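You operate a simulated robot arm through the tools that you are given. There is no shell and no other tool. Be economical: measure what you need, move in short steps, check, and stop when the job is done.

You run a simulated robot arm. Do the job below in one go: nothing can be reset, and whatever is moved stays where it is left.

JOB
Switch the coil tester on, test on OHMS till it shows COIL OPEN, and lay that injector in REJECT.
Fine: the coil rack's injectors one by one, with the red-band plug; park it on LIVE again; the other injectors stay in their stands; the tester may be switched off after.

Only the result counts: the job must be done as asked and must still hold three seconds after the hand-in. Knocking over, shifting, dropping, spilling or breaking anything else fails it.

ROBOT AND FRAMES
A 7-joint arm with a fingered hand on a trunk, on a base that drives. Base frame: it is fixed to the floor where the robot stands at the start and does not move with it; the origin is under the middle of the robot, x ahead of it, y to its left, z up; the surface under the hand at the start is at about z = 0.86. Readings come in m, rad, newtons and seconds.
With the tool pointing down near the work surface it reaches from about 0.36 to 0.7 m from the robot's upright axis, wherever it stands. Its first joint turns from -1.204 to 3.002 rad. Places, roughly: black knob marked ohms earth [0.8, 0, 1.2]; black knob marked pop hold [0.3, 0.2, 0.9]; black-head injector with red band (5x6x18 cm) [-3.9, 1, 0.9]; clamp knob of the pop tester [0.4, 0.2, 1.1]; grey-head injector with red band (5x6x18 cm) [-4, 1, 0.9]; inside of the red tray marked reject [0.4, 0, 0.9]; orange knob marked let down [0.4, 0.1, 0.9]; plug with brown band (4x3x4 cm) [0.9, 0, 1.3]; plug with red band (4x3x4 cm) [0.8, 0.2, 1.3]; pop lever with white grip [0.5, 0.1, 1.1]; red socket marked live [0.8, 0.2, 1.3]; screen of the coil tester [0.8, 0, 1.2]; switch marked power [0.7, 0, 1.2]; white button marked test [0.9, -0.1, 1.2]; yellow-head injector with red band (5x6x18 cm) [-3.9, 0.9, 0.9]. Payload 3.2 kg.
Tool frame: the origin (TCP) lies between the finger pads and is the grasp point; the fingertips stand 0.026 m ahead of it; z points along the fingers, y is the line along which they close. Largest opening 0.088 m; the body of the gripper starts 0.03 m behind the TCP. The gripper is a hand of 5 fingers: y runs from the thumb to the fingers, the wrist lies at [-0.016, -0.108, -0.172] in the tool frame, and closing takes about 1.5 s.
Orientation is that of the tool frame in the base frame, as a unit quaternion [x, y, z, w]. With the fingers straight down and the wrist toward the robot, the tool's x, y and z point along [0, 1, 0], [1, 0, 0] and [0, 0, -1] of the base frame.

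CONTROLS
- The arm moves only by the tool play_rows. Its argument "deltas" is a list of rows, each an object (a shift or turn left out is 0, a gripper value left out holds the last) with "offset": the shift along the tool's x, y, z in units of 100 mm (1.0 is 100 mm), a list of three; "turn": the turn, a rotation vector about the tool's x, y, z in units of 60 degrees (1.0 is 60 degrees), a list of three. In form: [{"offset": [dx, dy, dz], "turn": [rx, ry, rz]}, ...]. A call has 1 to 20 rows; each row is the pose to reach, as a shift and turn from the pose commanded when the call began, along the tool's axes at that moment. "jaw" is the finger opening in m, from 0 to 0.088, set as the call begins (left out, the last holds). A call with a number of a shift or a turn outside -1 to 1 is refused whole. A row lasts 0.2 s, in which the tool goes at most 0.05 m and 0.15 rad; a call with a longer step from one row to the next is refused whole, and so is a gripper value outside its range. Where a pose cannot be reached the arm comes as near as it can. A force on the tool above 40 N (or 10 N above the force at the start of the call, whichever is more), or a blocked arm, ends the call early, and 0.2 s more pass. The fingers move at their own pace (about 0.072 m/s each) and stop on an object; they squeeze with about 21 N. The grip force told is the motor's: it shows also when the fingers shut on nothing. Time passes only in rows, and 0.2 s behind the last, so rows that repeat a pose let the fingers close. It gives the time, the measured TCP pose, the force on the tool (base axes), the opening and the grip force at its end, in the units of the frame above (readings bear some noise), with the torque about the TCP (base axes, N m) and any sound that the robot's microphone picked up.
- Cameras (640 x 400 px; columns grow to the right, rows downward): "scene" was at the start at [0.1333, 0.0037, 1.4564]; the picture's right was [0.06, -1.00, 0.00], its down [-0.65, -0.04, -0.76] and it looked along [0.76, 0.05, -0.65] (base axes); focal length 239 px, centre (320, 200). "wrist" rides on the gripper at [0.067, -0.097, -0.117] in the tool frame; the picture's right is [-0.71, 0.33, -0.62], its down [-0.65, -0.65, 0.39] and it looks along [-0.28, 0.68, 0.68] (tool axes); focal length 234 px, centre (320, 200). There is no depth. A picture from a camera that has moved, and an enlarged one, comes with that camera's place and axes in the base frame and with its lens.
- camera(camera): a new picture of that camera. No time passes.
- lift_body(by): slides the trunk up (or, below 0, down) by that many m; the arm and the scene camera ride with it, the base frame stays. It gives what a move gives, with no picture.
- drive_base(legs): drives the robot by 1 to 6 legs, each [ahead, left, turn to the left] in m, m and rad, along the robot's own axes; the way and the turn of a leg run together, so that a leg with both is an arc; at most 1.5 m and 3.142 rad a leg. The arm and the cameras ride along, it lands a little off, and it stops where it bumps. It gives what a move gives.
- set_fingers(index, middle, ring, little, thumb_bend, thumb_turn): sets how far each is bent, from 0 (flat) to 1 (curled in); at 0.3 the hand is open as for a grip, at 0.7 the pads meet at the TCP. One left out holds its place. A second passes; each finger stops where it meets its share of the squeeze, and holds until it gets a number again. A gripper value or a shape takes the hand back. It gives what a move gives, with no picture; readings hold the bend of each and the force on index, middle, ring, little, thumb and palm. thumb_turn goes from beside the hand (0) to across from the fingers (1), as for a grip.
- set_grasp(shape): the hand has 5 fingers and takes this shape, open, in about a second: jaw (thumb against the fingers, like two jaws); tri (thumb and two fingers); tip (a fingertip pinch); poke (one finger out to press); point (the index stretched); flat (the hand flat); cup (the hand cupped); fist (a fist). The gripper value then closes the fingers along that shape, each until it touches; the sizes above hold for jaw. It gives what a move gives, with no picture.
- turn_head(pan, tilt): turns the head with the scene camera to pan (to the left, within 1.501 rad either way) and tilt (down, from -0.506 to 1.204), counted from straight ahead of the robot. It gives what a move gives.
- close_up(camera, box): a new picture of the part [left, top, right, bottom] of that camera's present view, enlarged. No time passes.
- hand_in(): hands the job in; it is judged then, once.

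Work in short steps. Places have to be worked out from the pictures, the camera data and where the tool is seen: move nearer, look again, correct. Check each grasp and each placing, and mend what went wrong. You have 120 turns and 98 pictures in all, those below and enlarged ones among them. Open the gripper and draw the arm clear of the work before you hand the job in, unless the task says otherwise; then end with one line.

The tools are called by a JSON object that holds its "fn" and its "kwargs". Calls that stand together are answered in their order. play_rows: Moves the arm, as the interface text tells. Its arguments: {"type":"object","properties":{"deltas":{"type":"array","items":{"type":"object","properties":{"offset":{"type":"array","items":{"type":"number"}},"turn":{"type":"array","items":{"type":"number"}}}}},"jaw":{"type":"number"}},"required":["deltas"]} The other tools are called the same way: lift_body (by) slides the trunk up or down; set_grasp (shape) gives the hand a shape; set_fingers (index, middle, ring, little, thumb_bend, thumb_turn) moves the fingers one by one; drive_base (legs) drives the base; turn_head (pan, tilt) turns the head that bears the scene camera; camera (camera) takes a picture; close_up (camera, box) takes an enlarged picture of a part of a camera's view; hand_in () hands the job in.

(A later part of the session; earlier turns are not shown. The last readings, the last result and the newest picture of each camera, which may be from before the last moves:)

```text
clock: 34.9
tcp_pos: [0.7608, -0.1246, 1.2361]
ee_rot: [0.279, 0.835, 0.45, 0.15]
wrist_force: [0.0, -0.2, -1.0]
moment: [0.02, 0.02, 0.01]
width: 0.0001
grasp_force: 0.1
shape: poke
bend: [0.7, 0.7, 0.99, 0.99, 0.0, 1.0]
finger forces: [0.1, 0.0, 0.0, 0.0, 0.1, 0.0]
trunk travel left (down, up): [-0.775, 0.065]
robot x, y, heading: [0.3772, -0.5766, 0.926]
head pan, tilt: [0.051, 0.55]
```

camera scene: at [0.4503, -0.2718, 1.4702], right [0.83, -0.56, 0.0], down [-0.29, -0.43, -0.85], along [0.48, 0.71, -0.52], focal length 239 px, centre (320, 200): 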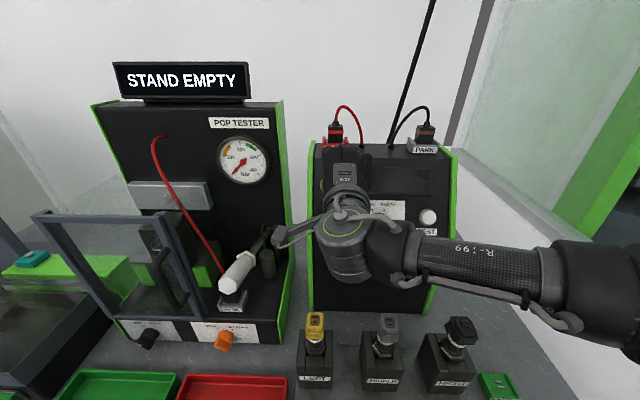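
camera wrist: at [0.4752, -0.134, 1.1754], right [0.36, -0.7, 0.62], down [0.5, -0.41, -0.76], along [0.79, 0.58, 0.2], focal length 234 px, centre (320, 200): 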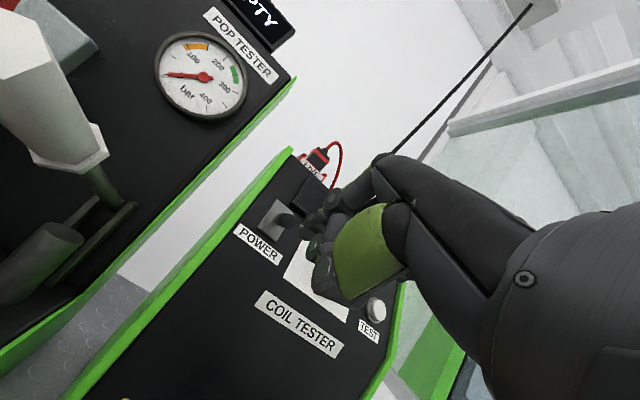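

{"fn": "play_rows", "kwargs": {"deltas": [{"offset": [0.21, 0.21, 0.2]}, {"offset": [0.21, 0.21, 0.44]}, {"offset": [0.21, 0.21, 0.65]}, {"offset": [0.21, 0.21, 0.8]}, {"offset": [0.21, 0.21, 0.93]}, {"offset": [0.21, 0.21, 0.93]}]}}

{"fn": "close_up", "kwargs": {"camera": "wrist", "box": [100, 120, 420, 400]}}

{"fn": "close_up", "kwargs": {"camera": "scene", "box": [260, 100, 380, 220]}}

```text
clock: 36.3
tcp_pos: [0.7981, -0.0412, 1.2023]
ee_rot: [0.279, 0.835, 0.449, 0.151]
wrist_force: [-0.4, 0.1, -1.1]
moment: [0.0, 0.02, 0.01]
width: 0.0
grasp_force: 0.0
shape: poke
bend: [0.7, 0.7, 0.99, 0.99, 0.0, 1.0]
finger forces: [0.1, 0.1, 0.0, 0.0, 0.1, 0.1]
trunk travel left (down, up): [-0.775, 0.065]
robot x, y, heading: [0.3782, -0.5723, 0.92]
head pan, tilt: [0.051, 0.55]
```

```text
1.43 times, centred on (260, 260) of wrist
camera zoom: at [0.6527, -0.1212, 1.1854], right [0.36, -0.7, 0.62], down [0.5, -0.42, -0.76], along [0.79, 0.58, 0.19], focal length 334 px, centre (406, 114)
```

zoom: 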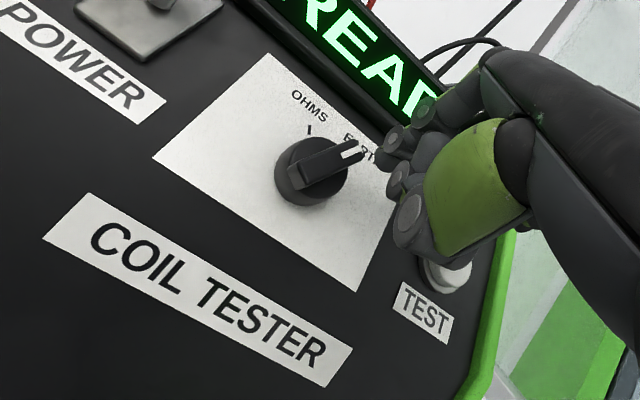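

```text
3.33 times, centred on (320, 160) of scene
camera zoom: at [0.4549, -0.463, 1.4702], right [0.83, -0.56, 0.0], down [-0.29, -0.43, -0.85], along [0.48, 0.71, -0.52], focal length 795 px, centre (320, 333)
```

zoom: 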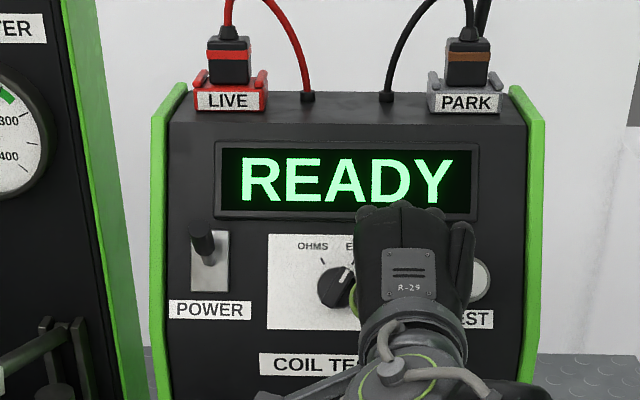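

Fingertip is just right of the bar's upper end. Sweep left ~2.6 cm.

{"fn": "play_rows", "kwargs": {"deltas": [{"offset": [0.08, 0, 0.03]}, {"offset": [0.16, 0, 0.03]}, {"offset": [0.22, 0, 0.03]}, {"offset": [0.27, 0, 0.03]}, {"offset": [0.27, 0, 0.03]}]}}

{"fn": "close_up", "kwargs": {"camera": "wrist", "box": [100, 120, 420, 400]}}

```text
clock: 37.5
tcp_pos: [0.777, -0.0204, 1.2037]
ee_rot: [0.278, 0.834, 0.451, 0.151]
wrist_force: [1.7, 9.1, 12.9]
moment: [0.25, -0.05, 0.0]
width: 0.0
grasp_force: 0.1
shape: poke
bend: [0.7, 0.7, 0.99, 0.99, 0.0, 1.0]
finger forces: [15.2, 0.0, 0.1, 0.1, 0.1, 0.1]
trunk travel left (down, up): [-0.775, 0.065]
robot x, y, heading: [0.3814, -0.5757, 0.926]
head pan, tilt: [0.051, 0.55]
```

```text
1.43 times, centred on (260, 260) of wrist
camera zoom: at [0.6311, -0.102, 1.185], right [0.36, -0.7, 0.62], down [0.5, -0.42, -0.76], along [0.79, 0.58, 0.2], focal length 334 px, centre (406, 114)
```

zoom: 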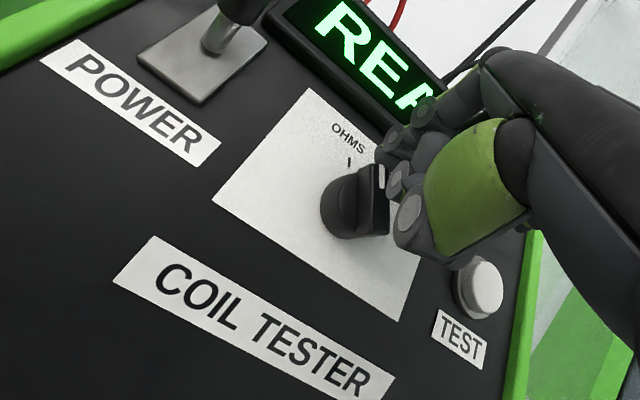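

The bar moved; push a little further then withdraw to see where it points.

{"fn": "play_rows", "kwargs": {"deltas": [{"offset": [0.07, -0.02, 0]}, {"offset": [0.1, -0.04, 0]}, {"offset": [0.0, 0.0, -0.1]}, {"offset": [-0.2, 0.0, -0.5]}, {"offset": [-0.2, 0.0, -0.5]}]}}

{"fn": "close_up", "kwargs": {"camera": "wrist", "box": [100, 120, 420, 400]}}

```text
clock: 38.7
tcp_pos: [0.7667, -0.0656, 1.2279]
ee_rot: [0.279, 0.836, 0.449, 0.151]
wrist_force: [0.1, 0.7, 0.7]
moment: [-0.03, -0.01, -0.02]
width: 0.0
grasp_force: 0.0
shape: poke
bend: [0.7, 0.7, 0.99, 0.99, 0.0, 1.0]
finger forces: [0.0, 0.0, 0.1, 0.0, 0.0, 0.0]
trunk travel left (down, up): [-0.775, 0.065]
robot x, y, heading: [0.3779, -0.5792, 0.925]
head pan, tilt: [0.051, 0.55]
```

```text
1.43 times, centred on (260, 260) of wrist
camera zoom: at [0.6228, -0.1469, 1.2103], right [0.36, -0.69, 0.62], down [0.5, -0.42, -0.76], along [0.79, 0.58, 0.19], focal length 334 px, centre (406, 114)
```

zoom: 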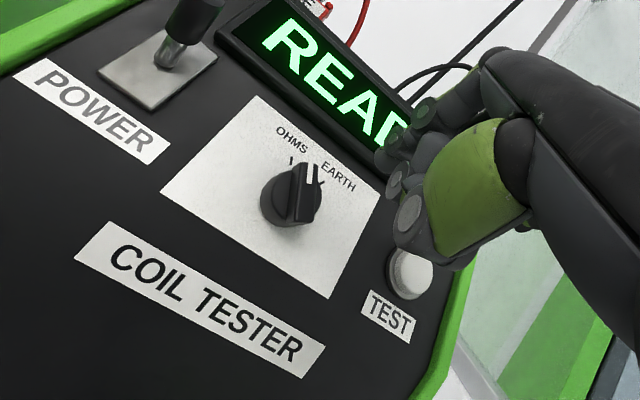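

The bar now points to OHMS. I withdraw, return the tool to straight-down with open jaw, and check the knob from the scene camera.

{"fn": "play_rows", "kwargs": {"deltas": [{"offset": [0, 0.1, -0.4]}, {"offset": [0, 0.34, -0.8], "turn": [0.14, 0, 0]}, {"offset": [0, 0.34, -0.94], "turn": [0.28, 0, 0]}, {"offset": [0, 0.34, -0.94], "turn": [0.42, 0, 0]}, {"offset": [0, 0.34, -0.94], "turn": [0.56, 0, 0]}, {"offset": [0, 0.34, -0.94], "turn": [0.7, 0, 0]}, {"offset": [0, 0.34, -0.94], "turn": [0.84, 0, 0]}, {"offset": [0, 0.34, -0.94], "turn": [0.953, 0, 0]}, {"offset": [0, 0.34, -0.94], "turn": [0.953, 0, 0]}]}}

{"fn": "set_grasp", "kwargs": {"shape": "jaw"}}

{"fn": "camera", "kwargs": {"camera": "scene"}}

```text
clock: 40.7
tcp_pos: [0.7325, -0.1169, 1.3098]
ee_rot: [0.316, 0.949, -0.006, -0.001]
wrist_force: [-0.2, -0.3, -1.5]
moment: [0.0, -0.05, -0.04]
width: 0.0001
grasp_force: 0.1
shape: poke
bend: [0.7, 0.7, 0.99, 0.99, 0.0, 1.0]
finger forces: [0.0, 0.1, 0.1, 0.1, 0.1, 0.0]
trunk travel left (down, up): [-0.775, 0.065]
robot x, y, heading: [0.3767, -0.5723, 0.925]
head pan, tilt: [0.051, 0.55]
```

```text
clock: 41.6
tcp_pos: [0.7324, -0.1158, 1.3098]
ee_rot: [0.318, 0.948, -0.005, -0.003]
wrist_force: [-0.3, 0.2, -0.1]
moment: [-0.02, 0.0, -0.02]
width: 0.0877
grasp_force: 0.1
shape: jaw
bend: [0.3, 0.3, 0.3, 0.3, 0.3, 0.97]
finger forces: [0.0, 0.0, 0.1, 0.0, 0.0, 0.1]
trunk travel left (down, up): [-0.775, 0.065]
robot x, y, heading: [0.3741, -0.5733, 0.925]
head pan, tilt: [0.051, 0.55]
```

```text
56 pictures are left
camera scene: at [0.4551, -0.4627, 1.4702], right [0.83, -0.56, 0.0], down [-0.29, -0.43, -0.85], along [0.48, 0.71, -0.52], focal length 239 px, centre (320, 200)
```

scene: 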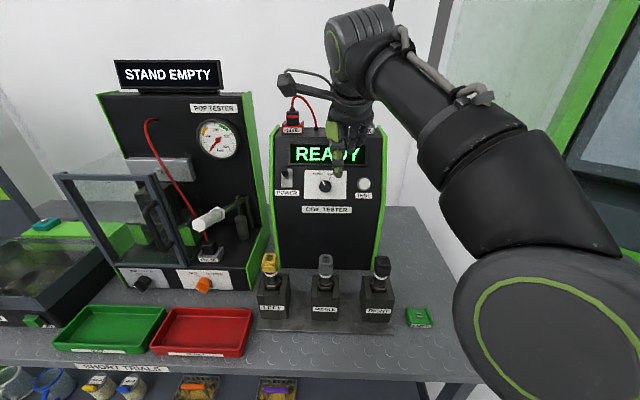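

Raise the hand 10 cm above the tester, use the tri shape, then drive left 0.11 and ahead 0.19 so that the LIVE plug comes within tool-down reach.

{"fn": "play_rows", "kwargs": {"deltas": [{"offset": [0, 0, -0.4]}, {"offset": [0, -0.3, -0.8]}, {"offset": [0, -0.6, -1.0]}, {"offset": [0, -0.6, -1.0]}]}}

{"fn": "set_grasp", "kwargs": {"shape": "tri"}}

{"fn": "drive_base", "kwargs": {"legs": [[0, 0.11, 0], [0.19, 0, 0]]}}

{"fn": "camera", "kwargs": {"camera": "scene"}}

{"fn": "camera", "kwargs": {"camera": "wrist"}}

```text
clock: 42.6
tcp_pos: [0.686, -0.1731, 1.3987]
ee_rot: [0.318, 0.948, -0.005, -0.002]
wrist_force: [0.4, 0.4, -0.3]
moment: [0.0, 0.0, 0.0]
width: 0.0882
grasp_force: 0.1
shape: jaw
bend: [0.3, 0.3, 0.3, 0.3, 0.3, 0.97]
finger forces: [0.0, 0.1, 0.0, 0.1, 0.0, 0.1]
out of reach, approached as far as the arm can: row 1, 2, 3, 4
trunk travel left (down, up): [-0.775, 0.065]
robot x, y, heading: [0.3735, -0.5681, 0.921]
head pan, tilt: [0.051, 0.55]
```

```text
clock: 43.5
tcp_pos: [0.684, -0.1736, 1.3984]
ee_rot: [0.317, 0.949, -0.005, -0.002]
wrist_force: [0.3, -0.7, 0.2]
moment: [-0.03, 0.01, -0.01]
width: 0.0878
grasp_force: 0.0
shape: tri
bend: [0.3, 0.3, 0.99, 0.99, 0.3, 0.97]
finger forces: [0.0, 0.0, 0.0, 0.0, 0.1, 0.0]
trunk travel left (down, up): [-0.775, 0.065]
robot x, y, heading: [0.3771, -0.5735, 0.923]
head pan, tilt: [0.051, 0.55]
```

```text
clock: 45.8
tcp_pos: [0.711, 0.0443, 1.3997]
ee_rot: [0.316, 0.949, -0.004, -0.001]
wrist_force: [0.4, 0.6, -0.7]
moment: [0.01, 0.02, -0.03]
width: 0.0881
grasp_force: 0.1
shape: tri
bend: [0.3, 0.3, 0.99, 0.99, 0.3, 0.97]
finger forces: [0.1, 0.0, 0.0, 0.0, 0.0, 0.1]
trunk travel left (down, up): [-0.775, 0.065]
robot x, y, heading: [0.4047, -0.3556, 0.926]
head pan, tilt: [0.051, 0.55]
```

```text
55 pictures are left
camera scene: at [0.481, -0.2451, 1.4703], right [0.83, -0.56, 0.0], down [-0.29, -0.43, -0.85], along [0.48, 0.71, -0.52], focal length 239 px, centre (320, 200)
```

scene: 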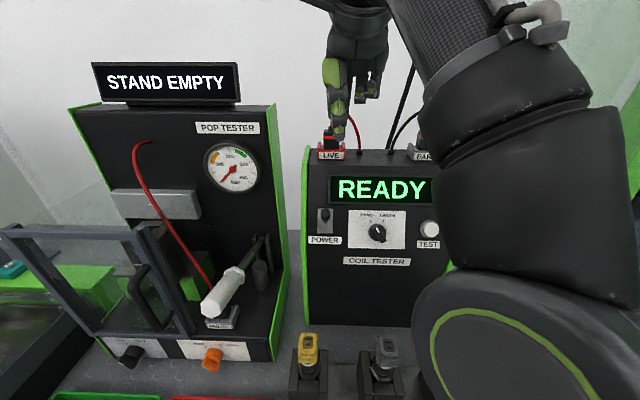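

```text
54 pictures are left
camera wrist: at [0.5989, 0.0076, 1.5164], right [0.77, -0.16, 0.62], down [0.12, -0.92, -0.38], along [0.63, 0.37, -0.68], focal length 234 px, centre (320, 200)
```

wrist: 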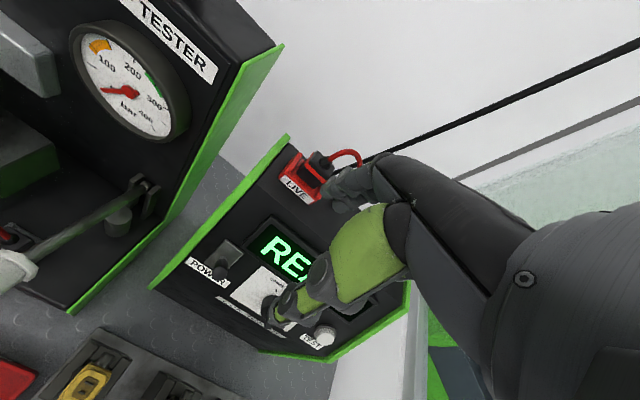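

{"fn": "close_up", "kwargs": {"camera": "wrist", "box": [250, 120, 410, 240]}}

{"fn": "close_up", "kwargs": {"camera": "scene", "box": [290, 60, 430, 260]}}

```text
3.33 times, centred on (330, 180) of wrist
camera zoom: at [0.5989, 0.0076, 1.5164], right [0.77, -0.16, 0.62], down [0.12, -0.92, -0.38], along [0.63, 0.37, -0.68], focal length 781 px, centre (287, 267)
```

zoom: 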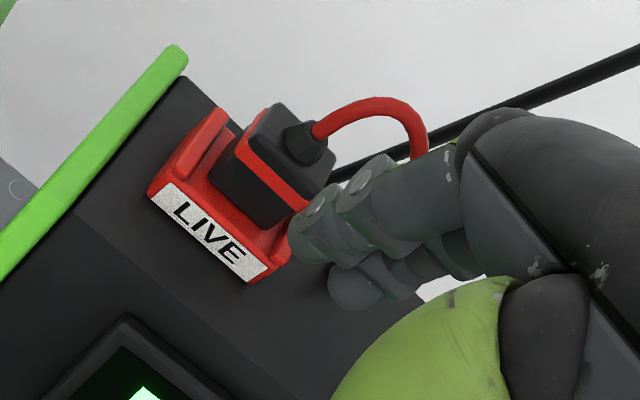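

```text
2.00 times, centred on (360, 160) of scene
camera zoom: at [0.481, -0.2451, 1.4703], right [0.83, -0.56, 0.0], down [-0.29, -0.43, -0.85], along [0.48, 0.71, -0.52], focal length 477 px, centre (240, 280)
```

zoom: 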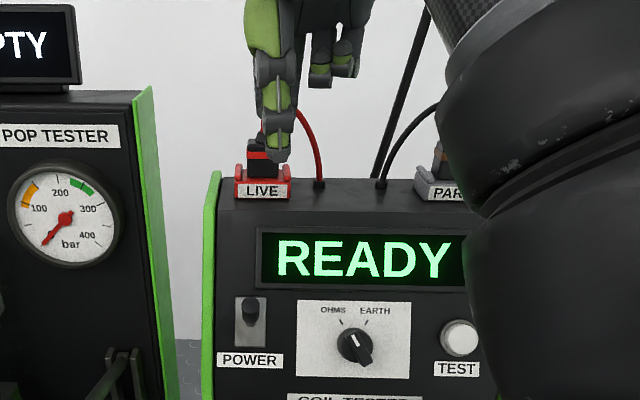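

Knob reads OHMS. Plug is at about (0.529, 0.593, 1.319). I raise the trunk 5 cm, move over the plug, and check.

{"fn": "lift_body", "kwargs": {"by": 0.05}}

{"fn": "play_rows", "kwargs": {"deltas": [{"offset": [0.05, 0.4, 0]}, {"offset": [0.13, 0.8, 0]}, {"offset": [0.13, 1.0, 0.0]}, {"offset": [0.13, 1.0, 0.0]}]}}

```text
clock: 46.7
tcp_pos: [0.7115, 0.0444, 1.4499]
ee_rot: [0.317, 0.948, -0.005, -0.002]
wrist_force: [0.7, 0.4, 0.3]
moment: [0.02, 0.02, -0.02]
width: 0.0878
grasp_force: 0.1
shape: tri
bend: [0.3, 0.3, 0.99, 0.99, 0.3, 0.97]
finger forces: [0.0, 0.0, 0.0, 0.0, 0.0, 0.0]
trunk travel left (down, up): [-0.825, 0.015]
robot x, y, heading: [0.398, -0.3574, 0.927]
head pan, tilt: [0.051, 0.55]
```

```text
clock: 47.7
tcp_pos: [0.7402, 0.0831, 1.4082]
ee_rot: [0.317, 0.949, -0.004, -0.001]
wrist_force: [-0.5, -0.4, -0.1]
moment: [0.03, -0.01, 0.0]
width: 0.0879
grasp_force: 0.0
shape: tri
bend: [0.3, 0.3, 0.99, 0.99, 0.3, 0.97]
finger forces: [0.1, 0.0, 0.0, 0.0, 0.0, 0.1]
out of reach, approached as far as the arm can: row 1, 2, 3, 4
trunk travel left (down, up): [-0.825, 0.015]
robot x, y, heading: [0.4012, -0.3566, 0.931]
head pan, tilt: [0.051, 0.55]
```

Reach limit with the tool upright; I pull back slightly and drive ahead 5 cm more.

{"fn": "play_rows", "kwargs": {"deltas": [{"offset": [0, -0.3, -0.1]}, {"offset": [0, -0.5, -0.2]}, {"offset": [0, -0.5, -0.2]}]}}

{"fn": "drive_base", "kwargs": {"legs": [[0.06, 0, 0]]}}

```text
clock: 48.5
tcp_pos: [0.7139, 0.053, 1.4396]
ee_rot: [0.316, 0.949, -0.006, -0.001]
wrist_force: [-0.5, 0.6, 0.5]
moment: [-0.01, 0.03, 0.02]
width: 0.0879
grasp_force: 0.1
shape: tri
bend: [0.3, 0.3, 0.99, 0.99, 0.3, 0.97]
finger forces: [0.1, 0.1, 0.2, 0.0, 0.0, 0.0]
out of reach, approached as far as the arm can: row 1, 2, 3
trunk travel left (down, up): [-0.825, 0.015]
robot x, y, heading: [0.3989, -0.3562, 0.924]
head pan, tilt: [0.051, 0.55]
```

```text
clock: 49.5
tcp_pos: [0.7486, 0.0969, 1.4411]
ee_rot: [0.316, 0.949, -0.005, -0.001]
wrist_force: [-0.8, 0.0, 0.0]
moment: [-0.01, 0.02, 0.0]
width: 0.0879
grasp_force: 0.1
shape: tri
bend: [0.3, 0.3, 0.99, 0.99, 0.3, 0.97]
finger forces: [0.0, 0.0, 0.0, 0.0, 0.0, 0.0]
trunk travel left (down, up): [-0.825, 0.015]
robot x, y, heading: [0.4363, -0.3091, 0.923]
head pan, tilt: [0.051, 0.55]
```

{"fn": "play_rows", "kwargs": {"deltas": [{"offset": [0.12, 0.2, 0.2]}, {"offset": [0.12, 0.45, 0.38]}, {"offset": [0.12, 0.45, 0.38]}]}}

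{"fn": "close_up", "kwargs": {"camera": "wrist", "box": [230, 90, 430, 240]}}

{"fn": "close_up", "kwargs": {"camera": "scene", "box": [260, 20, 420, 180]}}

```text
clock: 50.3
tcp_pos: [0.7643, 0.1397, 1.3985]
ee_rot: [0.318, 0.948, -0.005, -0.001]
wrist_force: [-0.5, -0.1, 0.1]
moment: [-0.01, -0.02, 0.0]
width: 0.0877
grasp_force: 0.1
shape: tri
bend: [0.3, 0.3, 0.99, 0.99, 0.3, 0.97]
finger forces: [0.0, 0.0, 0.0, 0.0, 0.0, 0.1]
out of reach, approached as far as the arm can: row 2, 3
trunk travel left (down, up): [-0.825, 0.015]
robot x, y, heading: [0.4356, -0.3129, 0.925]
head pan, tilt: [0.051, 0.55]
```

```text
2.67 times, centred on (330, 165) of wrist
camera zoom: at [0.6532, 0.1035, 1.516], right [0.77, -0.16, 0.62], down [0.12, -0.92, -0.38], along [0.63, 0.37, -0.68], focal length 624 px, centre (293, 293)
```

zoom: 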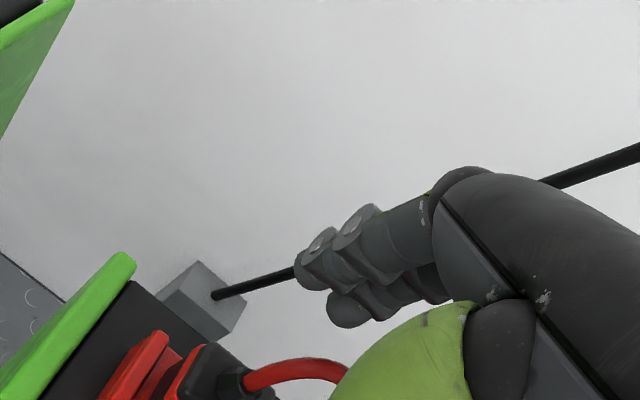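

```text
2.50 times, centred on (340, 100) of scene
camera zoom: at [0.517, -0.1971, 1.5202], right [0.83, -0.56, 0.0], down [-0.29, -0.43, -0.85], along [0.48, 0.71, -0.52], focal length 596 px, centre (270, 450)
```

zoom: 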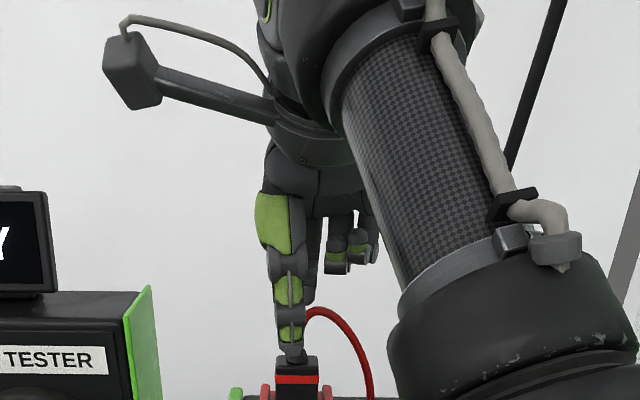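

Hand is above the plug (n 0.570, plug n ≈ 0.590). Descend to grasp height while moving 2 cm forward.

{"fn": "play_rows", "kwargs": {"deltas": [{"offset": [0, 0.08, 0.2]}, {"offset": [0, 0.16, 0.4]}, {"offset": [0, 0.2, 0.55]}, {"offset": [0, 0.2, 0.65]}, {"offset": [0, 0.2, 0.65]}]}}

{"fn": "close_up", "kwargs": {"camera": "wrist", "box": [200, 120, 440, 300]}}

{"fn": "close_up", "kwargs": {"camera": "scene", "box": [260, 60, 420, 220]}}

```text
clock: 51.5
tcp_pos: [0.7845, 0.1749, 1.3488]
ee_rot: [0.318, 0.948, -0.006, -0.002]
wrist_force: [0.2, -0.9, 0.1]
moment: [0.0, -0.02, 0.01]
width: 0.088
grasp_force: 0.0
shape: tri
bend: [0.3, 0.3, 0.99, 0.99, 0.3, 0.97]
finger forces: [0.0, 0.0, 0.0, 0.0, 0.0, 0.1]
out of reach, approached as far as the arm can: row 1, 2, 3, 4, 5
trunk travel left (down, up): [-0.825, 0.015]
robot x, y, heading: [0.4394, -0.3098, 0.923]
head pan, tilt: [0.051, 0.55]
```

```text
2.22 times, centred on (320, 210) of wrist
camera zoom: at [0.672, 0.1386, 1.4666], right [0.77, -0.15, 0.62], down [0.12, -0.92, -0.38], along [0.63, 0.37, -0.69], focal length 520 px, centre (320, 178)
```

zoom: 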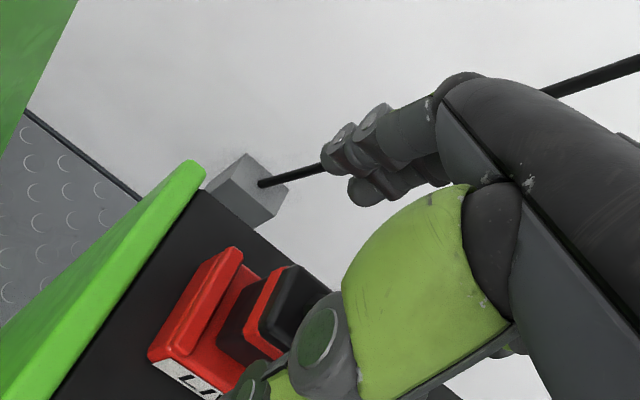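

```text
2.50 times, centred on (340, 140) of scene
camera zoom: at [0.5171, -0.1974, 1.5202], right [0.83, -0.56, 0.0], down [-0.29, -0.43, -0.85], along [0.48, 0.71, -0.52], focal length 596 px, centre (270, 350)
```

zoom: 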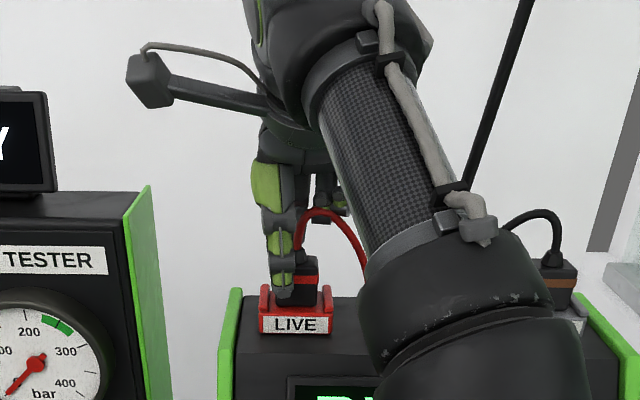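

Reached z 1.349 but n drifted to 0.611 and e is ~1 cm left. I correct: right 0.8 cm, back 2 cm, and lower the trunk 1.2 cm.

{"fn": "play_rows", "kwargs": {"deltas": [{"offset": [-0.04, -0.1, 0.0]}, {"offset": [-0.08, -0.19, 0.0]}, {"offset": [-0.08, -0.19, 0.0]}]}}

{"fn": "lift_body", "kwargs": {"by": -0.015}}

{"fn": "close_up", "kwargs": {"camera": "wrist", "box": [200, 120, 440, 300]}}

{"fn": "close_up", "kwargs": {"camera": "scene", "box": [260, 60, 420, 220]}}

```text
clock: 52.3
tcp_pos: [0.7836, 0.1705, 1.3571]
ee_rot: [0.316, 0.949, -0.007, -0.002]
wrist_force: [0.5, 1.2, -0.2]
moment: [-0.01, 0.02, -0.02]
width: 0.0877
grasp_force: 0.1
shape: tri
bend: [0.3, 0.3, 0.99, 0.99, 0.3, 0.97]
finger forces: [0.0, 0.0, 0.0, 0.1, 0.0, 0.0]
out of reach, approached as far as the arm can: row 1, 2, 3
trunk travel left (down, up): [-0.825, 0.015]
robot x, y, heading: [0.438, -0.3079, 0.926]
head pan, tilt: [0.051, 0.55]
```

```text
clock: 52.9
tcp_pos: [0.7829, 0.1696, 1.3426]
ee_rot: [0.317, 0.948, -0.006, -0.002]
wrist_force: [0.0, 0.0, 0.5]
moment: [0.0, 0.01, -0.01]
width: 0.0878
grasp_force: 0.1
shape: tri
bend: [0.3, 0.3, 0.99, 0.99, 0.3, 0.97]
finger forces: [0.0, 0.0, 0.1, 0.0, 0.0, 0.0]
trunk travel left (down, up): [-0.81, 0.03]
robot x, y, heading: [0.4349, -0.3079, 0.924]
head pan, tilt: [0.051, 0.55]
```

```text
2.22 times, centred on (320, 210) of wrist
camera zoom: at [0.6709, 0.1333, 1.4592], right [0.77, -0.15, 0.62], down [0.12, -0.92, -0.38], along [0.63, 0.37, -0.69], focal length 520 px, centre (320, 178)
```

zoom: 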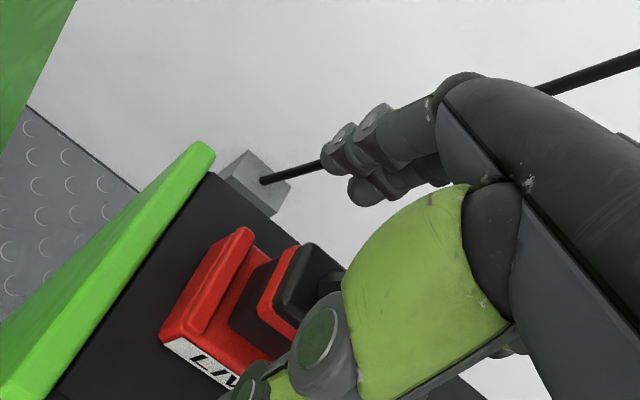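

```text
2.50 times, centred on (340, 140) of scene
camera zoom: at [0.5172, -0.1971, 1.5051], right [0.83, -0.56, 0.0], down [-0.29, -0.43, -0.85], along [0.48, 0.71, -0.52], focal length 596 px, centre (270, 350)
```

zoom: 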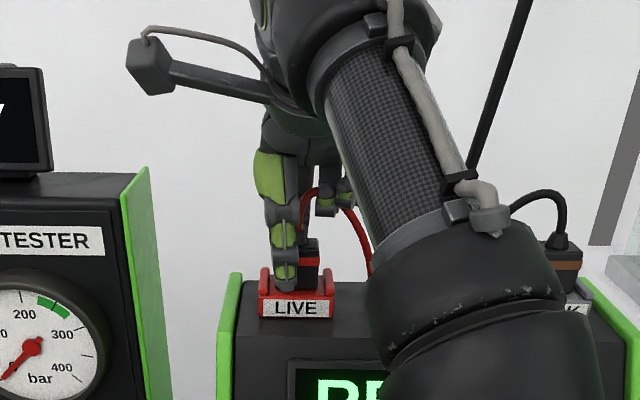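

The upright arm is near full extension, so I make the fine correction with the base (back 1.4 cm, right 0.9 cm) and trunk (down 1 cm).

{"fn": "drive_base", "kwargs": {"legs": [[-0.014, -0.009, 0]]}}

{"fn": "lift_body", "kwargs": {"by": -0.011}}

{"fn": "close_up", "kwargs": {"camera": "wrist", "box": [200, 120, 440, 300]}}

{"fn": "close_up", "kwargs": {"camera": "scene", "box": [290, 80, 390, 180]}}

```text
clock: 53.7
tcp_pos: [0.7816, 0.1558, 1.3406]
ee_rot: [0.317, 0.949, -0.007, -0.002]
wrist_force: [-0.5, 0.5, 0.2]
moment: [0.02, 0.0, 0.02]
width: 0.0879
grasp_force: 0.0
shape: tri
bend: [0.3, 0.3, 0.99, 0.99, 0.3, 0.97]
finger forces: [0.1, 0.0, 0.1, 0.0, 0.0, 0.0]
trunk travel left (down, up): [-0.81, 0.03]
robot x, y, heading: [0.4351, -0.3261, 0.926]
head pan, tilt: [0.051, 0.55]
```

```text
clock: 54.3
tcp_pos: [0.7808, 0.1548, 1.3313]
ee_rot: [0.317, 0.948, -0.006, -0.001]
wrist_force: [0.3, 0.2, -0.4]
moment: [-0.05, 0.0, 0.04]
width: 0.0878
grasp_force: 0.0
shape: tri
bend: [0.3, 0.3, 0.99, 0.99, 0.3, 0.97]
finger forces: [0.0, 0.0, 0.0, 0.0, 0.1, 0.1]
trunk travel left (down, up): [-0.799, 0.041]
robot x, y, heading: [0.4338, -0.3311, 0.926]
head pan, tilt: [0.051, 0.55]
```

```text
2.22 times, centred on (320, 210) of wrist
camera zoom: at [0.6696, 0.1174, 1.4478], right [0.77, -0.15, 0.62], down [0.12, -0.92, -0.38], along [0.63, 0.37, -0.69], focal length 520 px, centre (320, 178)
```

zoom: 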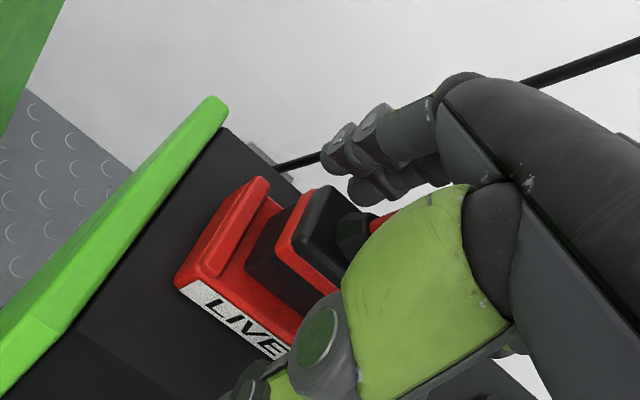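

```text
4.00 times, centred on (340, 130) of scene
camera zoom: at [0.5162, -0.2133, 1.4941], right [0.83, -0.56, 0.0], down [-0.29, -0.43, -0.85], along [0.48, 0.71, -0.52], focal length 954 px, centre (240, 480)
```

zoom: 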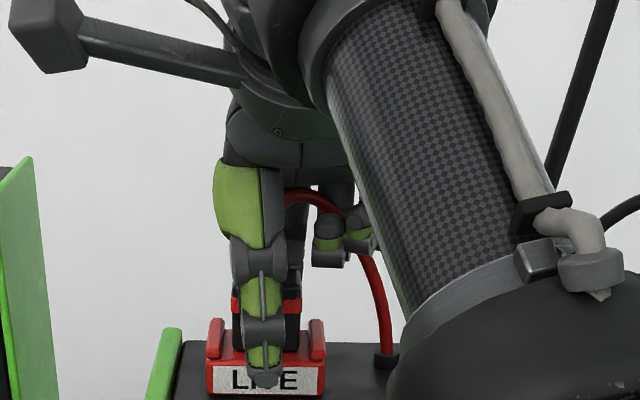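

Thumb is now centred on the plug. Close the fingers.

{"fn": "play_rows", "kwargs": {"deltas": [{}, {}, {}, {}, {}, {}, {}, {}, {}], "jaw": 0.0}}

{"fn": "close_up", "kwargs": {"camera": "scene", "box": [290, 80, 390, 180]}}

```text
clock: 56.3
tcp_pos: [0.7821, 0.1549, 1.3304]
ee_rot: [0.316, 0.949, -0.005, -0.001]
wrist_force: [0.2, 0.5, -1.3]
moment: [-0.07, 0.01, 0.01]
width: 0.0221
grasp_force: 20.7
shape: tri
bend: [0.55, 0.5, 1.0, 1.0, 0.53, 1.0]
finger forces: [10.2, 9.1, 0.0, 0.1, 18.9, 0.1]
trunk travel left (down, up): [-0.799, 0.041]
robot x, y, heading: [0.4356, -0.3262, 0.934]
head pan, tilt: [0.051, 0.55]
```

```text
4.00 times, centred on (340, 130) of scene
camera zoom: at [0.5164, -0.213, 1.4941], right [0.83, -0.56, 0.0], down [-0.29, -0.43, -0.85], along [0.48, 0.71, -0.52], focal length 954 px, centre (240, 480)
```

zoom: 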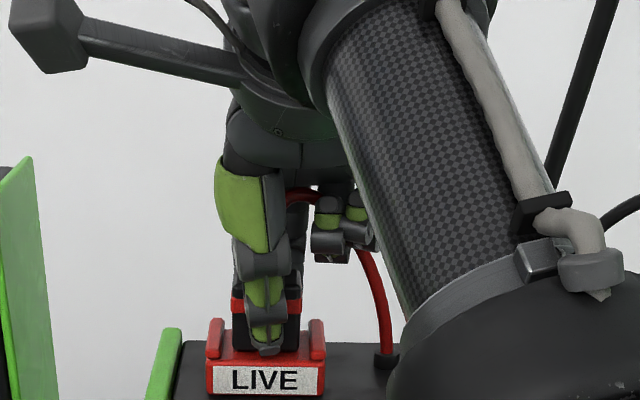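

Grip is firm (≈10/9/19 N). Lift the plug straight up with the trunk.

{"fn": "lift_body", "kwargs": {"by": 0.04}}

{"fn": "close_up", "kwargs": {"camera": "scene", "box": [270, 60, 410, 200]}}

```text
clock: 57.1
tcp_pos: [0.7809, 0.1539, 1.3709]
ee_rot: [0.316, 0.949, -0.006, -0.001]
wrist_force: [0.0, 0.4, -1.1]
moment: [0.03, -0.02, -0.02]
width: 0.0223
grasp_force: 21.5
shape: tri
bend: [0.55, 0.5, 1.0, 1.0, 0.53, 1.0]
finger forces: [10.1, 9.2, 0.0, 0.0, 19.3, 0.0]
trunk travel left (down, up): [-0.839, 0.001]
robot x, y, heading: [0.4352, -0.3271, 0.924]
head pan, tilt: [0.051, 0.55]
```

```text
2.86 times, centred on (340, 130) of scene
camera zoom: at [0.5163, -0.2133, 1.5342], right [0.83, -0.56, 0.0], down [-0.29, -0.43, -0.85], along [0.48, 0.71, -0.52], focal length 682 px, centre (263, 400)
```

zoom: 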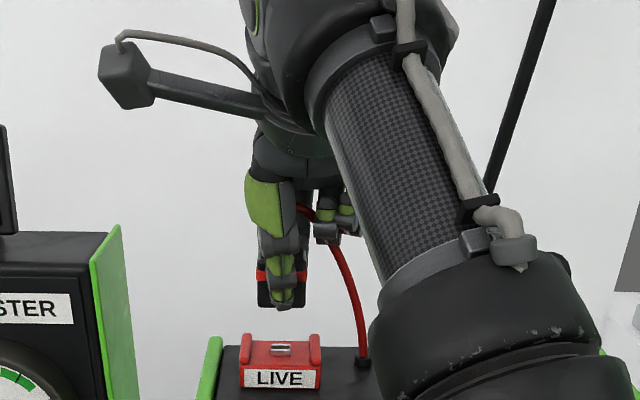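

Plug is out (TCP sits 30 mm above the socket plane). I back the base up 0.2 m to come over the rack.

{"fn": "drive_base", "kwargs": {"legs": [[-0.2, 0.0, 0.0]]}}

{"fn": "lift_body", "kwargs": {"by": -0.1}}

{"fn": "camera", "kwargs": {"camera": "scene"}}

{"fn": "camera", "kwargs": {"camera": "wrist"}}

```text
clock: 58.7
tcp_pos: [0.6651, -0.0031, 1.37]
ee_rot: [0.317, 0.948, -0.007, -0.002]
wrist_force: [-0.3, -0.1, -1.1]
moment: [0.01, 0.0, 0.0]
width: 0.0219
grasp_force: 21.0
shape: tri
bend: [0.55, 0.5, 1.0, 1.0, 0.53, 1.0]
finger forces: [10.1, 9.3, 0.0, 0.0, 19.4, 0.0]
trunk travel left (down, up): [-0.839, 0.001]
robot x, y, heading: [0.3189, -0.4832, 0.923]
head pan, tilt: [0.051, 0.55]
```

```text
clock: 60.0
tcp_pos: [0.6643, -0.0049, 1.2701]
ee_rot: [0.318, 0.948, -0.006, -0.001]
wrist_force: [-0.9, 0.0, -1.3]
moment: [-0.02, 0.01, 0.02]
width: 0.0218
grasp_force: 21.0
shape: tri
bend: [0.55, 0.5, 1.0, 1.0, 0.53, 1.0]
finger forces: [10.1, 9.2, 0.0, 0.0, 19.4, 0.0]
trunk travel left (down, up): [-0.739, 0.101]
robot x, y, heading: [0.3198, -0.4865, 0.924]
head pan, tilt: [0.051, 0.55]
```

```text
41 pictures are left
camera scene: at [0.3978, -0.3708, 1.4342], right [0.83, -0.56, 0.0], down [-0.29, -0.43, -0.85], along [0.48, 0.71, -0.52], focal length 239 px, centre (320, 200)
```

scene: 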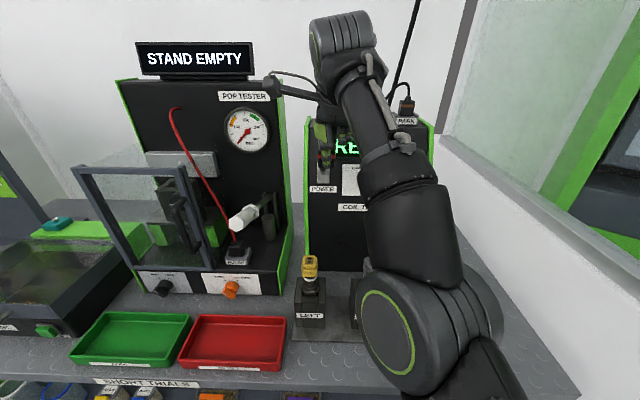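

```text
40 pictures are left
camera wrist: at [0.5521, -0.0405, 1.3879], right [0.77, -0.16, 0.62], down [0.12, -0.92, -0.38], along [0.63, 0.37, -0.69], focal length 234 px, centre (320, 200)
```

wrist: 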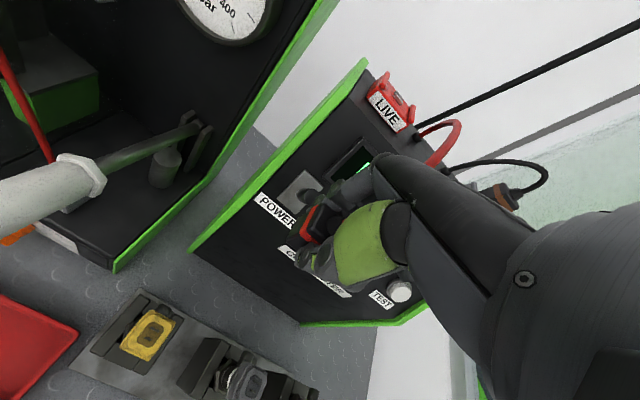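

Yellow head confirmed at ≈ (0.4995, 0.311, top ≈1.055). I move the plug above it and lower to ~6 cm above seating.

{"fn": "play_rows", "kwargs": {"deltas": [{"offset": [0.15, -0.4, 0.1]}, {"offset": [0.3, -0.75, 0.3]}, {"offset": [0.348, -0.837, 0.7]}, {"offset": [0.348, -0.837, 1.0]}, {"offset": [0.348, -0.837, 1.0]}]}}

{"fn": "play_rows", "kwargs": {"deltas": [{"offset": [0, 0, 0.25]}, {"offset": [0, 0, 0.4]}, {"offset": [0, 0, 0.4]}]}}

{"fn": "close_up", "kwargs": {"camera": "scene", "box": [260, 200, 400, 340]}}

{"fn": "close_up", "kwargs": {"camera": "wrist", "box": [200, 150, 440, 330]}}

```text
clock: 61.2
tcp_pos: [0.6165, 0.0294, 1.2303]
ee_rot: [0.332, 0.943, -0.011, -0.007]
wrist_force: [-0.7, -0.2, -0.4]
moment: [-0.02, -0.01, 0.01]
width: 0.022
grasp_force: 21.0
shape: tri
bend: [0.55, 0.5, 1.0, 1.0, 0.53, 1.0]
finger forces: [10.1, 9.6, 0.0, 0.1, 19.6, 0.0]
out of reach, approached as far as the arm can: row 1, 2, 3, 4, 5
trunk travel left (down, up): [-0.739, 0.101]
robot x, y, heading: [0.3197, -0.4873, 0.925]
head pan, tilt: [0.051, 0.55]
```

```text
clock: 62.0
tcp_pos: [0.6249, 0.0489, 1.2005]
ee_rot: [0.329, 0.944, -0.012, -0.009]
wrist_force: [-0.5, 0.0, -0.6]
moment: [-0.01, -0.02, 0.01]
width: 0.022
grasp_force: 21.2
shape: tri
bend: [0.55, 0.5, 1.0, 1.0, 0.53, 1.0]
finger forces: [10.0, 9.4, 0.0, 0.0, 19.5, 0.0]
out of reach, approached as far as the arm can: row 1, 2, 3
trunk travel left (down, up): [-0.739, 0.101]
robot x, y, heading: [0.316, -0.4866, 0.922]
head pan, tilt: [0.051, 0.55]
```

```text
2.86 times, centred on (330, 270) of scene
camera zoom: at [0.3987, -0.3701, 1.4341], right [0.83, -0.56, 0.0], down [-0.29, -0.43, -0.85], along [0.48, 0.7, -0.52], focal length 682 px, centre (291, 0)
```

zoom: 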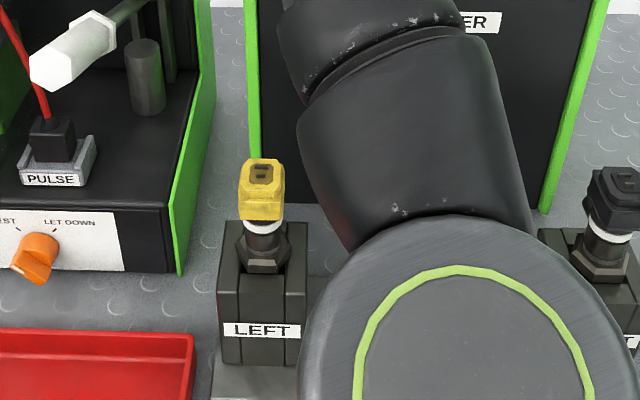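

```text
2.22 times, centred on (320, 240) of wrist
camera zoom: at [0.5138, 0.0162, 1.319], right [0.77, -0.17, 0.61], down [0.09, -0.92, -0.37], along [0.63, 0.35, -0.7], focal length 520 px, centre (320, 111)
```

zoom: 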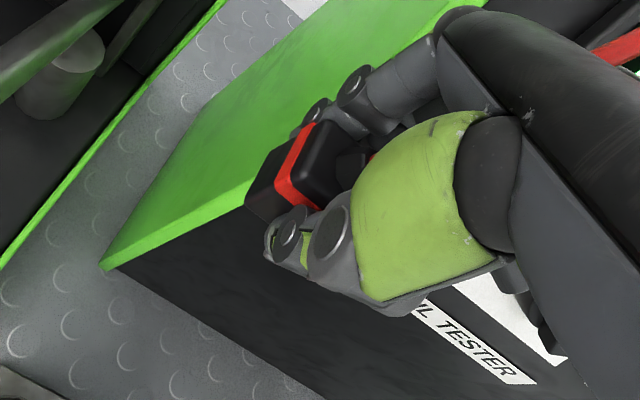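

The arm got stuck along a joint limit (TCP at 0.471, 0.414, 1.20, slightly tilted). I lift and return to a relative pose that worked before, correcting the small tilt.

{"fn": "play_rows", "kwargs": {"deltas": [{"offset": [-0.1, -0.1, -0.3]}, {"offset": [-0.4, -0.2, -0.6], "turn": [-0.027, -0.009, -0.027]}, {"offset": [-0.8, -0.31, -0.74], "turn": [-0.027, -0.009, -0.027]}, {"offset": [-0.8, -0.31, -0.74], "turn": [-0.027, -0.009, -0.027]}, {"offset": [-0.8, -0.31, -0.74], "turn": [-0.027, -0.009, -0.027]}]}}

{"fn": "play_rows", "kwargs": {"deltas": [{"offset": [0, 0, 0.2]}, {"offset": [0, 0, 0.4]}, {"offset": [0, 0, 0.4]}]}}

```text
clock: 63.2
tcp_pos: [0.6544, -0.0209, 1.28]
ee_rot: [0.304, 0.952, 0.006, 0.008]
wrist_force: [-0.2, 0.1, 0.8]
moment: [0.01, 0.01, 0.04]
width: 0.0218
grasp_force: 21.3
shape: tri
bend: [0.55, 0.5, 1.0, 1.0, 0.53, 1.0]
finger forces: [9.9, 9.2, 0.0, 0.0, 19.1, 0.0]
trunk travel left (down, up): [-0.739, 0.101]
robot x, y, heading: [0.3179, -0.4797, 0.923]
head pan, tilt: [0.051, 0.55]
```

```text
clock: 64.0
tcp_pos: [0.6543, -0.0202, 1.2391]
ee_rot: [0.305, 0.952, 0.005, 0.008]
wrist_force: [-0.6, -0.3, -0.1]
moment: [0.05, 0.02, -0.01]
width: 0.0217
grasp_force: 21.1
shape: tri
bend: [0.55, 0.5, 1.0, 1.0, 0.53, 1.0]
finger forces: [9.9, 9.2, 0.0, 0.0, 19.1, 0.1]
trunk travel left (down, up): [-0.739, 0.101]
robot x, y, heading: [0.3175, -0.4828, 0.922]
head pan, tilt: [0.051, 0.55]
```

Free again. Lower first, then move back over the yellow head, with the orientation corrected.

{"fn": "play_rows", "kwargs": {"deltas": [{"offset": [0, 0, 0.4], "turn": [0.014, 0.0115, 0.022]}, {"offset": [0, 0, 0.79], "turn": [0.014, 0.0115, 0.022]}, {"offset": [0.18, -0.3, 0.79], "turn": [0.014, 0.0115, 0.022]}, {"offset": [0.36, -0.654, 0.79], "turn": [0.014, 0.0115, 0.022]}, {"offset": [0.36, -0.654, 0.79], "turn": [0.014, 0.0115, 0.022]}]}}

{"fn": "close_up", "kwargs": {"camera": "wrist", "box": [180, 150, 420, 330]}}

{"fn": "close_up", "kwargs": {"camera": "scene", "box": [240, 200, 380, 340]}}

```text
clock: 65.2
tcp_pos: [0.5887, -0.0523, 1.1578]
ee_rot: [0.316, 0.949, 0.0, 0.0]
wrist_force: [0.2, -1.3, -1.1]
moment: [-0.04, -0.01, 0.0]
width: 0.0216
grasp_force: 21.2
shape: tri
bend: [0.56, 0.5, 1.0, 1.0, 0.53, 1.0]
finger forces: [9.9, 9.2, 0.0, 0.1, 19.1, 0.0]
trunk travel left (down, up): [-0.739, 0.101]
robot x, y, heading: [0.3216, -0.4839, 0.92]
head pan, tilt: [0.051, 0.55]
```

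```text
2.22 times, centred on (300, 240) of wrist
camera zoom: at [0.4773, -0.0909, 1.2747], right [0.77, -0.16, 0.62], down [0.13, -0.91, -0.39], along [0.63, 0.38, -0.68], focal length 520 px, centre (364, 111)
```

zoom: 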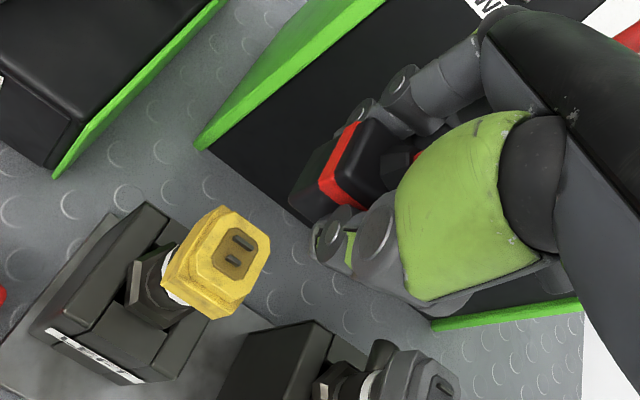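

```text
2.86 times, centred on (310, 270) of scene
camera zoom: at [0.3994, -0.37, 1.434], right [0.83, -0.56, 0.0], down [-0.29, -0.43, -0.85], along [0.48, 0.7, -0.52], focal length 682 px, centre (349, 0)
```

zoom: 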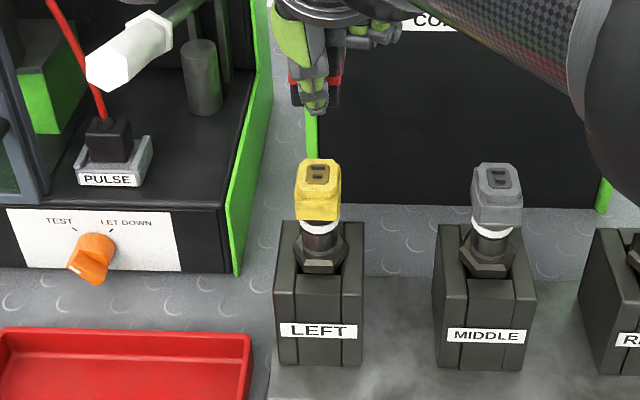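

Plug is right over the yellow head (slot ≈ 0.500, 0.3125, 1.056). I descend, slowing for the last centimetre.

{"fn": "play_rows", "kwargs": {"deltas": [{"offset": [0.01, 0.01, 0.2]}, {"offset": [0.01, 0.01, 0.4]}, {"offset": [0.01, 0.01, 0.52]}, {"offset": [0.01, 0.01, 0.58]}, {"offset": [0.01, 0.01, 0.63]}, {"offset": [0.01, 0.01, 0.67]}, {"offset": [0.01, 0.01, 0.7]}, {"offset": [0.01, 0.01, 0.72]}, {"offset": [0.01, 0.01, 0.72]}]}}

{"fn": "close_up", "kwargs": {"camera": "scene", "box": [260, 200, 360, 300]}}

{"fn": "close_up", "kwargs": {"camera": "wrist", "box": [220, 150, 420, 300]}}

```text
clock: 67.2
tcp_pos: [0.5873, -0.0505, 1.0882]
ee_rot: [0.316, 0.949, 0.0, 0.0]
wrist_force: [0.8, 0.2, 2.2]
moment: [0.0, 0.04, 0.0]
width: 0.022
grasp_force: 21.2
shape: tri
bend: [0.55, 0.5, 1.0, 1.0, 0.53, 1.0]
finger forces: [10.3, 9.4, 0.0, 0.0, 19.4, 0.1]
trunk travel left (down, up): [-0.739, 0.101]
robot x, y, heading: [0.3212, -0.4826, 0.921]
head pan, tilt: [0.051, 0.55]
```

```text
4.00 times, centred on (310, 250) of scene
camera zoom: at [0.3977, -0.3712, 1.4343], right [0.83, -0.56, 0.0], down [-0.29, -0.43, -0.85], along [0.48, 0.71, -0.52], focal length 954 px, centre (360, 0)
```

zoom: 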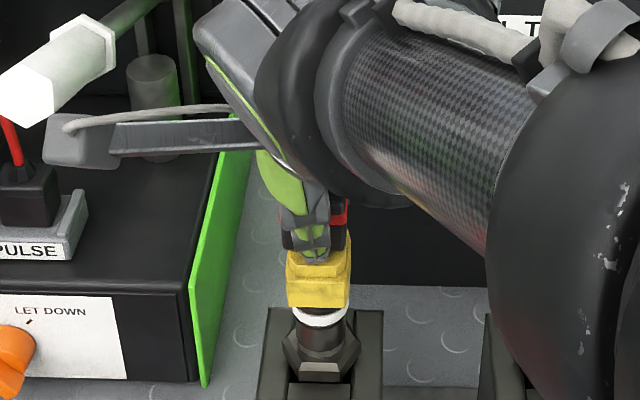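

```text
2.67 times, centred on (320, 225) of wrist
camera zoom: at [0.4753, -0.0892, 1.2038], right [0.77, -0.16, 0.62], down [0.13, -0.91, -0.39], along [0.63, 0.38, -0.68], focal length 624 px, centre (320, 133)
```

zoom: 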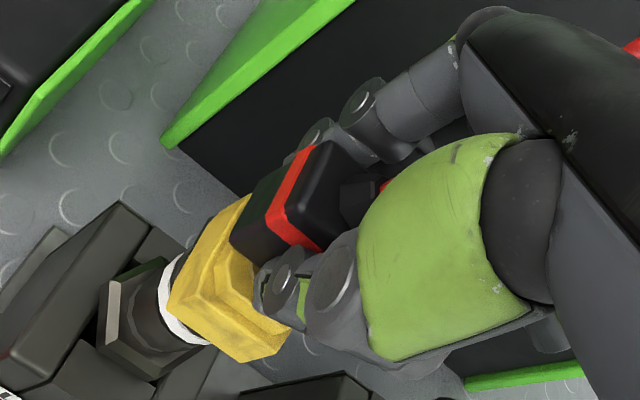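

It sits aligned on the head with light contact. Press down gently another few mm to seat.

{"fn": "play_rows", "kwargs": {"deltas": [{"offset": [0, 0, 0.02]}, {"offset": [0, 0, 0.04]}, {"offset": [0, 0, 0.06]}, {"offset": [0, 0, 0.06]}]}}

```text
clock: 68.2
tcp_pos: [0.5863, -0.0511, 1.0853]
ee_rot: [0.314, 0.949, 0.005, -0.001]
wrist_force: [2.8, 4.0, 26.4]
moment: [0.04, -0.02, 0.0]
width: 0.0233
grasp_force: 21.1
shape: tri
bend: [0.55, 0.49, 1.0, 1.0, 0.53, 1.0]
finger forces: [15.2, 12.4, 0.0, 0.0, 22.6, 0.1]
trunk travel left (down, up): [-0.739, 0.101]
robot x, y, heading: [0.3207, -0.4814, 0.926]
head pan, tilt: [0.051, 0.55]
```

Seated firmly (26 N). I relax, open the fingers and rise straight up.

{"fn": "play_rows", "kwargs": {"deltas": [{"offset": [0, 0, -0.04]}, {"offset": [0, 0, -0.04]}, {"offset": [0, 0, -0.04]}, {"offset": [0, 0, -0.04]}, {"offset": [0, 0, -0.04]}, {"offset": [0, 0, -0.04]}, {"offset": [0, 0, -0.04]}, {"offset": [0, 0, -0.3]}, {"offset": [0, 0, -0.6]}, {"offset": [0, 0, -1.0]}, {"offset": [0, 0, -1.0]}], "jaw": 0.088}}

{"fn": "camera", "kwargs": {"camera": "scene"}}

```text
clock: 70.6
tcp_pos: [0.5871, -0.0505, 1.1822]
ee_rot: [0.315, 0.949, 0.001, -0.001]
wrist_force: [-0.9, 0.5, -0.7]
moment: [-0.02, 0.0, 0.0]
width: 0.0876
grasp_force: 0.1
shape: tri
bend: [0.3, 0.3, 0.99, 0.99, 0.3, 0.97]
finger forces: [0.0, 0.0, 0.0, 0.0, 0.0, 0.0]
trunk travel left (down, up): [-0.739, 0.101]
robot x, y, heading: [0.3183, -0.4831, 0.921]
head pan, tilt: [0.051, 0.55]
```

```text
33 pictures are left
camera scene: at [0.398, -0.3705, 1.4342], right [0.83, -0.56, 0.0], down [-0.29, -0.43, -0.85], along [0.48, 0.71, -0.52], focal length 239 px, centre (320, 200)
```

scene: 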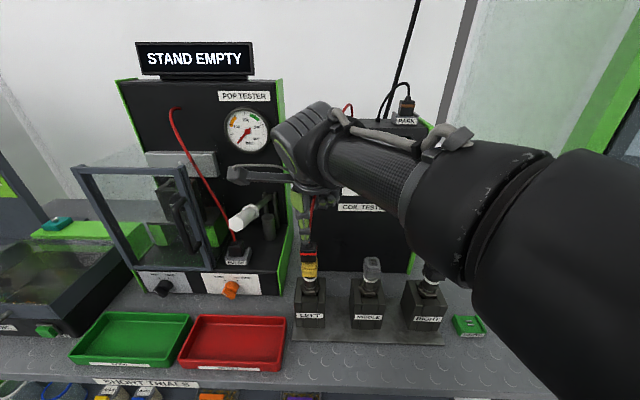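

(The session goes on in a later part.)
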